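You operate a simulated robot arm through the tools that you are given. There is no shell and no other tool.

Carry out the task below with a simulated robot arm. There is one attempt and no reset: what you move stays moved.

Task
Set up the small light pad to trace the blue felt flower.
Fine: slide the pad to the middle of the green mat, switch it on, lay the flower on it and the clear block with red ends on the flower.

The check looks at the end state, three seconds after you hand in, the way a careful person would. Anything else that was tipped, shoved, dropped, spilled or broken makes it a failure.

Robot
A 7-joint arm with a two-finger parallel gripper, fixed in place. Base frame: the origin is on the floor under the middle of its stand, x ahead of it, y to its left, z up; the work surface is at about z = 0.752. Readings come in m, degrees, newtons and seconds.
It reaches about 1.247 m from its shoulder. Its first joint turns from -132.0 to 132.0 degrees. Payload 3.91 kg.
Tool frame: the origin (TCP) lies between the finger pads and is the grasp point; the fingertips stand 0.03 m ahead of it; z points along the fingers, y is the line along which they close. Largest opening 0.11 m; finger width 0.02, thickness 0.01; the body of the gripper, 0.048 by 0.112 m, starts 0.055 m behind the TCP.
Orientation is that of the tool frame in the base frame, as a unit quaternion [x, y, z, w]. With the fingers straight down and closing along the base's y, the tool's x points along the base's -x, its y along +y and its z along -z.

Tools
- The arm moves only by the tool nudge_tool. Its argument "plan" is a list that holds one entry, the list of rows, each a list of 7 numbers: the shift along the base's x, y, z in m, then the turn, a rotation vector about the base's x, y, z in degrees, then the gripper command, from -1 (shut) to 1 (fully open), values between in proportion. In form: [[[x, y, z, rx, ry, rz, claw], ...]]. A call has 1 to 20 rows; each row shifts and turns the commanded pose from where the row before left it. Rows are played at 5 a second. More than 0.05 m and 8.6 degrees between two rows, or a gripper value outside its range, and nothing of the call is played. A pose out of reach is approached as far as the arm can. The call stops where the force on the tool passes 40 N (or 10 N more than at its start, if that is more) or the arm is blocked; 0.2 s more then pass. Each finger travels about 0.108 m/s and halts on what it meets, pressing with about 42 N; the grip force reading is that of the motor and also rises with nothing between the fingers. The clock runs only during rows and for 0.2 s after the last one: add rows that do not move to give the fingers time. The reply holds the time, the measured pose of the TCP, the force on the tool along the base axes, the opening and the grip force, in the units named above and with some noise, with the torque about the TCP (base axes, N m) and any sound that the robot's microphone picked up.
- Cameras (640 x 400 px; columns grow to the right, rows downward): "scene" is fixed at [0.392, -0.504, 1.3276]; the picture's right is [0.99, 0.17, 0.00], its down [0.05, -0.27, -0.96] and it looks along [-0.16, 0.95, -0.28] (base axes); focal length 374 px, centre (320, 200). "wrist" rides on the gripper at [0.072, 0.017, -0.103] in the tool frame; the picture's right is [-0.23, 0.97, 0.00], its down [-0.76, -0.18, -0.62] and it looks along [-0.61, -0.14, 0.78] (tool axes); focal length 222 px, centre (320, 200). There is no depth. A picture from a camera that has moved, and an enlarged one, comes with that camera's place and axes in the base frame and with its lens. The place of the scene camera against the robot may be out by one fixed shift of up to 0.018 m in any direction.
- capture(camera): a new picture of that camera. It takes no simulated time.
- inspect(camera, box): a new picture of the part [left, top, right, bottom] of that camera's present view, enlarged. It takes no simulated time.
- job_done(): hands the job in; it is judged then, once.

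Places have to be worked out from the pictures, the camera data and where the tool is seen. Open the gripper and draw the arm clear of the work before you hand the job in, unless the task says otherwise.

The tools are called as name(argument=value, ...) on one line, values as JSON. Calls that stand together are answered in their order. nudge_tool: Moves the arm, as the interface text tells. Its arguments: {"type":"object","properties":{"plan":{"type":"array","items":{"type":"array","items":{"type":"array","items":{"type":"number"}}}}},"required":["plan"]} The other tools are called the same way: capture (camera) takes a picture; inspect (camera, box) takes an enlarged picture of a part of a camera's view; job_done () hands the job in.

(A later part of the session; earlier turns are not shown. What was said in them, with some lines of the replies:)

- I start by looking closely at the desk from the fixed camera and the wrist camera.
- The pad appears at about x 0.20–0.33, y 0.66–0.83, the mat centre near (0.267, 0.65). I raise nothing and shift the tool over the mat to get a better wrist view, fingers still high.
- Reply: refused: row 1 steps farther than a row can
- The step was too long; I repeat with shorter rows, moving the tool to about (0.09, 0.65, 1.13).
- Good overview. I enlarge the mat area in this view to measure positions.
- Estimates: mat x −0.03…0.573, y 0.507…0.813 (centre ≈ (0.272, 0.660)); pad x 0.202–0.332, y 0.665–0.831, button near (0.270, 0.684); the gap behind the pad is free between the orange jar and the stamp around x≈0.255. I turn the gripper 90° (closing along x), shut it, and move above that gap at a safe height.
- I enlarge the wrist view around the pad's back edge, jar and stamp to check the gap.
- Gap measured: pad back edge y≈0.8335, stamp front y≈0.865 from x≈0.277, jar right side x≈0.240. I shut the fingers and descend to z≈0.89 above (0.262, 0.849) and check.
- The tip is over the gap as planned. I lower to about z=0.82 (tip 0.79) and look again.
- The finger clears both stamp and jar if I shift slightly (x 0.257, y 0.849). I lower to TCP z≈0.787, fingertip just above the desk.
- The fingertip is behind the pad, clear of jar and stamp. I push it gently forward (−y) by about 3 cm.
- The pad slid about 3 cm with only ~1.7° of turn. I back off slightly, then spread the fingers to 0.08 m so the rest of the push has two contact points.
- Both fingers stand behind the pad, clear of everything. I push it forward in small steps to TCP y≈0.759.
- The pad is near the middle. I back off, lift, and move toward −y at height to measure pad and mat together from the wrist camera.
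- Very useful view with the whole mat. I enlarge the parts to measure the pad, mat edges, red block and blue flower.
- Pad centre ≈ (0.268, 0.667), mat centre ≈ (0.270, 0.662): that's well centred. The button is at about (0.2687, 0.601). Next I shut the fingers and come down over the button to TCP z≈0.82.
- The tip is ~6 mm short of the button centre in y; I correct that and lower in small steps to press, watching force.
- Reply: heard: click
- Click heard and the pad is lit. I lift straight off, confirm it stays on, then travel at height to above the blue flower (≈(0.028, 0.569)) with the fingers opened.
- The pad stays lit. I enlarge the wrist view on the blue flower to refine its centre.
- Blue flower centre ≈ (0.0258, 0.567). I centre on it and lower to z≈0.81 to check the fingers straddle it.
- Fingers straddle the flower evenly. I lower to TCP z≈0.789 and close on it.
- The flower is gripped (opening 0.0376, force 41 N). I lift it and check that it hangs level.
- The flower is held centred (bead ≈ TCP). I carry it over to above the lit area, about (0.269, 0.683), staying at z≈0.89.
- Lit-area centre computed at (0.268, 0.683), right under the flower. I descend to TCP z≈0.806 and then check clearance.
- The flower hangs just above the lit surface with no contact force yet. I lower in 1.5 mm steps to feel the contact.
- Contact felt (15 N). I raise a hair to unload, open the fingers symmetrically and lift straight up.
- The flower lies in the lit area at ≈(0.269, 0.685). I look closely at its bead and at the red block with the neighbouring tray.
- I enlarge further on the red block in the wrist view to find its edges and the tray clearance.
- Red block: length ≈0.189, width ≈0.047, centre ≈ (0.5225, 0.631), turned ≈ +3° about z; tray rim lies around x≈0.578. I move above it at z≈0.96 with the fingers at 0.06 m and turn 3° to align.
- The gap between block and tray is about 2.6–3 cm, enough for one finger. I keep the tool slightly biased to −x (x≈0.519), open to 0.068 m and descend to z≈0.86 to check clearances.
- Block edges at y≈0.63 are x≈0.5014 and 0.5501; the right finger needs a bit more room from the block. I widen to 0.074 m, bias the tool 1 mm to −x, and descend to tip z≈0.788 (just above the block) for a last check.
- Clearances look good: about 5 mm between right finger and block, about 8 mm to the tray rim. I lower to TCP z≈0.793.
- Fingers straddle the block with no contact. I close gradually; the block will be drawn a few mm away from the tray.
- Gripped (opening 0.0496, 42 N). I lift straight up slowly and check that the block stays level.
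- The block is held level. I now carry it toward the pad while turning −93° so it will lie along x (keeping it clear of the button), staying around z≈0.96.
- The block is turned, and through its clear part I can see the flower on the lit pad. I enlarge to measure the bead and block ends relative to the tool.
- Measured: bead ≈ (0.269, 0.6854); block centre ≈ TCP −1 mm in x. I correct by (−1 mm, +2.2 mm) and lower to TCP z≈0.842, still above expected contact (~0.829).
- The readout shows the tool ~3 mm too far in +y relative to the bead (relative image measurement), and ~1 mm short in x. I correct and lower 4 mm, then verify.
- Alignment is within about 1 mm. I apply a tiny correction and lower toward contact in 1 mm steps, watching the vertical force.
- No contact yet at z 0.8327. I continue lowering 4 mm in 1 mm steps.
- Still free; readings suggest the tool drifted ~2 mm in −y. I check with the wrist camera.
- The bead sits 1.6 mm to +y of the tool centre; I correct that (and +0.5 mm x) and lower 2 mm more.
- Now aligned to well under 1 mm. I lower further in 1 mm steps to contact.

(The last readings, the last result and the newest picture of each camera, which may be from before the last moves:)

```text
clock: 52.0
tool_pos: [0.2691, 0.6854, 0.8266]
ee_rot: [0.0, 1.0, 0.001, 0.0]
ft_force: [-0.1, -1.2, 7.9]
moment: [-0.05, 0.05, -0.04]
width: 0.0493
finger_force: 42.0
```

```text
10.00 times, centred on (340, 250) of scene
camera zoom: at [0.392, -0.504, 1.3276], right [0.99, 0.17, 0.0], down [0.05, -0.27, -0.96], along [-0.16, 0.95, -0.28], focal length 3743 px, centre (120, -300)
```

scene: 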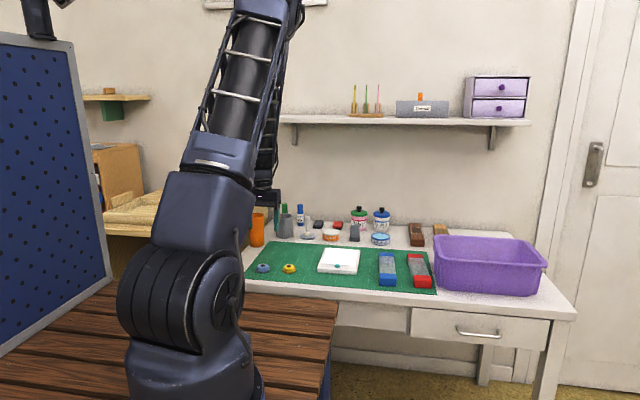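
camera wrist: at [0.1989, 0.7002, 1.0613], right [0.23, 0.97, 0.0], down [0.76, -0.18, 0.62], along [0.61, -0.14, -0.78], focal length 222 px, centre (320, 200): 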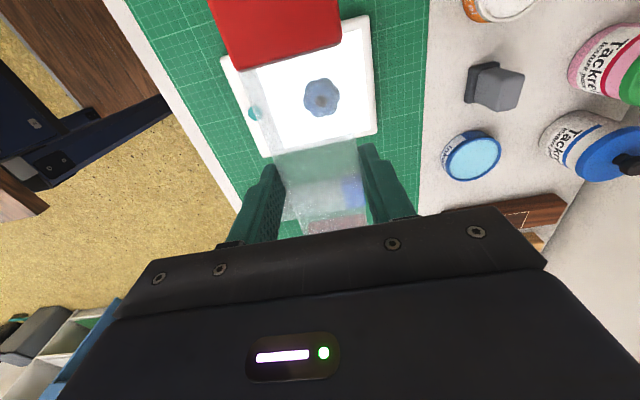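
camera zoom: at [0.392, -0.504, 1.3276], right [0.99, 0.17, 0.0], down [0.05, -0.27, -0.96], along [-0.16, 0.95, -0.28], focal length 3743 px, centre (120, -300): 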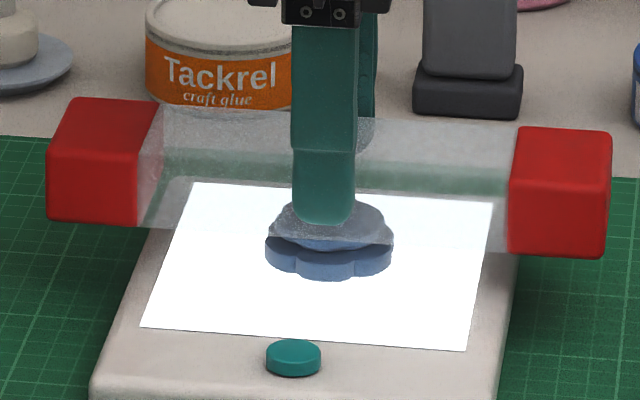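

Contact: about 10 N of support on the flower. I unload slightly, then open the fingers in small steps.

nudge_tool(plan=[[[0, 0, 0.0007, 0, 0, 0, -0.5], [0, 0, 0, 0, 0, 0, -0.2], [0, 0, 0, 0, 0, 0, -0.1], [0, 0, 0, 0, 0, 0, -0.08], [0, 0, 0, 0, 0, 0, -0.06], [0, 0, 0, 0, 0, 0, -0.04], [0, 0, 0, 0, 0, 0, -0.02], [0, 0, 0, 0, 0, 0, 0.0], [0, 0, 0, 0, 0, 0, 0.0]]])

inspect(camera="scene", box=[310, 230, 370, 270])

inspect(camera="wrist", box=[180, 0, 440, 220])

```text
clock: 54.0
tool_pos: [0.2676, 0.6864, 0.8271]
ee_rot: [0.001, 1.0, 0.001, 0.0]
ft_force: [0.1, 0.4, 0.3]
moment: [0.05, 0.03, -0.01]
width: 0.055
finger_force: 0.0
```

```text
10.00 times, centred on (340, 250) of scene
camera zoom: at [0.392, -0.504, 1.3276], right [0.99, 0.17, 0.0], down [0.05, -0.27, -0.96], along [-0.16, 0.95, -0.28], focal length 3743 px, centre (120, -300)
```

zoom: 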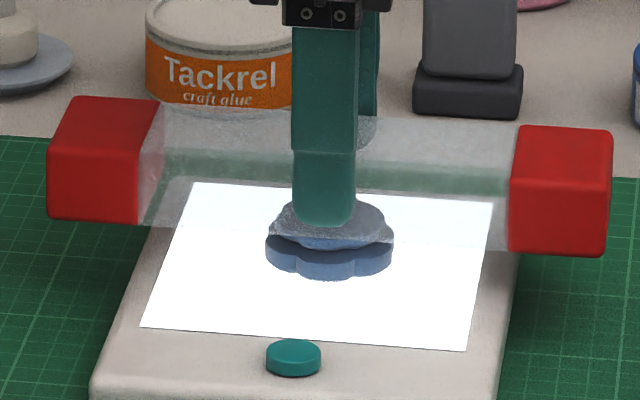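

```text
1.82 times, centred on (310, 110) of wrist
camera zoom: at [0.198, 0.7043, 0.9294], right [0.23, 0.97, 0.0], down [0.76, -0.18, 0.62], along [0.61, -0.14, -0.78], focal length 404 px, centre (338, 364)
```

zoom: 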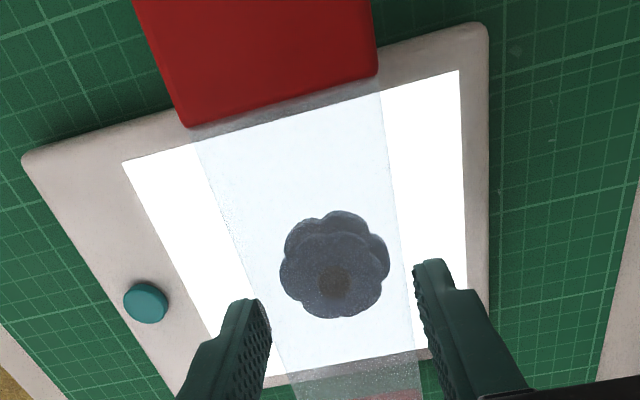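

The block now rests on the flower by itself, level, and the fingers are free. I open wider and lift straight up.

nudge_tool(plan=[[[0, 0, 0, 0, 0, 0, 0.1], [0, 0, 0, 0, 0, 0, 0.25], [0, 0, 0, 0, 0, 0, 0.4], [0, 0, 0, 0, 0, 0, 0.4], [0, 0, 0.005, 0, 0, 0, 0.4], [0, 0, 0.01, 0, 0, 0, 0.4], [0, 0, 0.02, 0, 0, 0, 0.4], [0, 0, 0.03, 0, 0, 0, 0.4], [0, 0, 0.04, 0, 0, 0, 0.4], [0, 0, 0.04, 0, 0, 0, 0.4], [0, 0, 0, 0, 0, 0, 0.4]]])

inspect(camera="scene", box=[300, 220, 380, 280])

capture(camera="wrist")

```text
clock: 56.4
tool_pos: [0.2725, 0.6889, 0.9727]
ee_rot: [0.0, 1.0, 0.0, 0.0]
ft_force: [0.0, 0.3, -1.0]
moment: [-0.01, -0.03, 0.01]
width: 0.0771
finger_force: 0.1
```

```text
6.67 times, centred on (340, 250) of scene
camera zoom: at [0.392, -0.504, 1.3276], right [0.99, 0.17, 0.0], down [0.05, -0.27, -0.96], along [-0.16, 0.95, -0.28], focal length 2496 px, centre (187, -133)
```

zoom: 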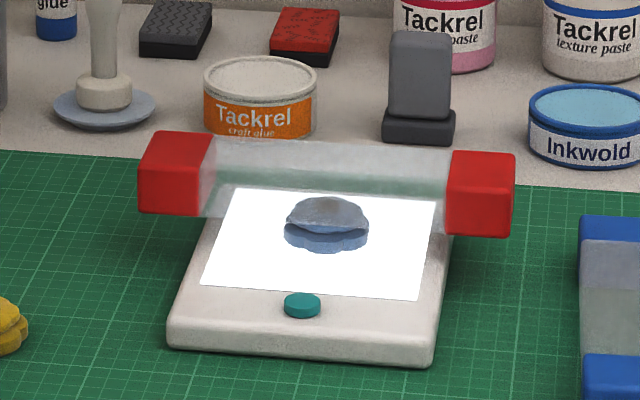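

```text
taken
camera wrist: at [0.2012, 0.706, 1.0754], right [0.23, 0.97, 0.0], down [0.76, -0.18, 0.62], along [0.61, -0.14, -0.78], focal length 222 px, centre (320, 200)
```

wrist: 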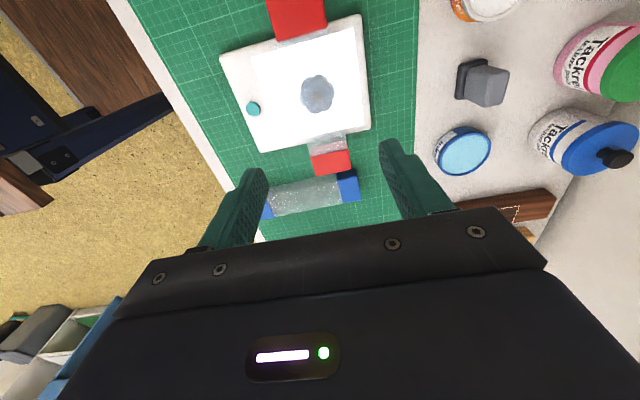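

The block lies level on the flower and the pad is lit. I draw the arm up and back away from the work, opening the gripper fully.

nudge_tool(plan=[[[0, 0, 0.03, 0, 0, 0, 0.6], [0, 0, 0.03, 0, 0, 0, 1], [-0.01, -0.035, 0.02, 0, 0, 0, 1], [-0.01, -0.04, 0.01, 0, 0, 0, 1], [-0.01, -0.04, 0, 0, 0, 0, 1], [-0.01, -0.04, 0, 0, 0, 0, 1], [-0.01, -0.04, 0, 0, 0, 0, 1], [-0.01, -0.04, 0, 0, 0, 0, 1], [0, 0, 0, 0, 0, 0, 1], [0, 0, 0, 0, 0, 0, 1]]])

capture(camera="scene")

inspect(camera="scene", box=[230, 190, 450, 310])

inspect(camera="scene", box=[310, 230, 370, 270])

capture(camera="wrist")

```text
clock: 58.6
tool_pos: [0.2111, 0.4487, 1.0631]
ee_rot: [0.0, 1.0, 0.0, 0.001]
ft_force: [0.5, 0.4, -0.5]
moment: [-0.01, 0.02, 0.03]
width: 0.11
finger_force: 0.0
```

```text
taken
```

scene: 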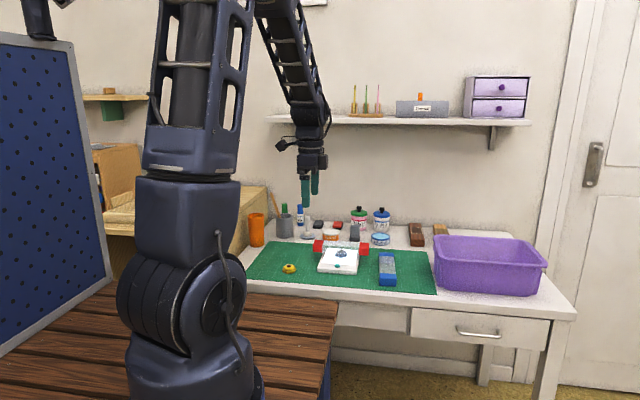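

```text
2.91 times, centred on (340, 250) of scene
camera zoom: at [0.392, -0.504, 1.3276], right [0.99, 0.17, 0.0], down [0.05, -0.27, -0.96], along [-0.16, 0.95, -0.28], focal length 1089 px, centre (262, 54)
```

zoom: 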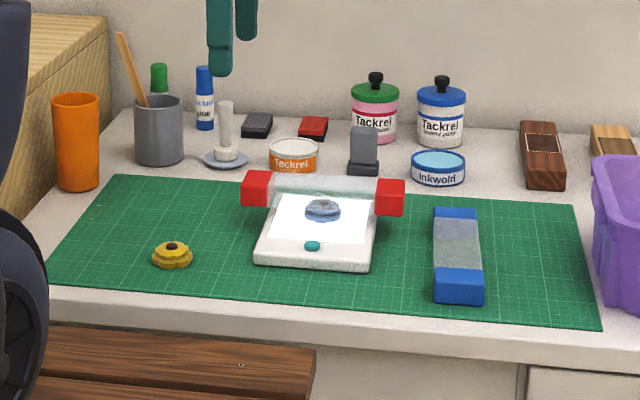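

```text
10.00 times, centred on (340, 250) of scene
camera zoom: at [0.392, -0.504, 1.3276], right [0.99, 0.17, 0.0], down [0.05, -0.27, -0.96], along [-0.16, 0.95, -0.28], focal length 3743 px, centre (120, -300)
```

zoom: 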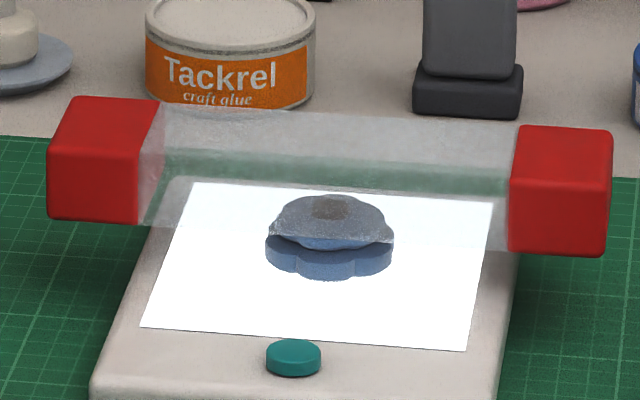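

```text
taken
camera wrist: at [0.1384, 0.4657, 1.1657], right [0.23, 0.97, 0.0], down [0.76, -0.18, 0.62], along [0.61, -0.14, -0.78], focal length 222 px, centre (320, 200)
```

wrist: 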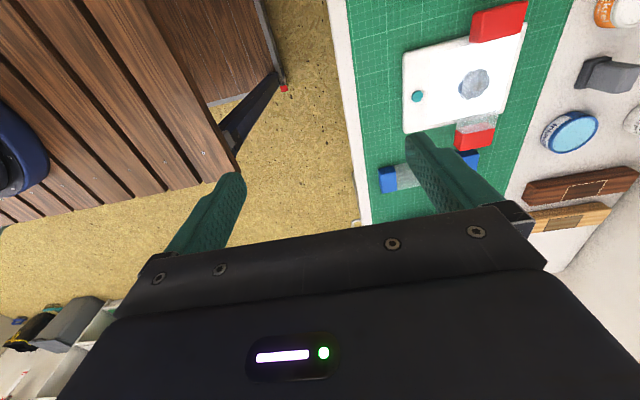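

Everything is in place: the pad is centred on the mat and lit, the blue flower lies in the lit area, and the red-ended block rests level on it. Nothing else has moved, and the arm is clear with the gripper open, so I hand in.

job_done()

```text
The job is handed in.
```

The light pad is set up to trace the blue felt flower, and I've handed the job in.

- **Pad:** it sits within about 6 mm of the middle of the green mat. It clicked on when I pressed the button, and it was still lit in the final pictures.
- **Flower:** the blue flower lies in the centre of the lit area.
- **Block:** the clear block with red ends rests level on the flower's bead. I laid it crosswise, so it overhangs the pad by about 3 cm on each side. Lengthwise, one end would have sat over the power button.

In the final pictures nothing else on the desk had moved. The arm is drawn back with the gripper open.
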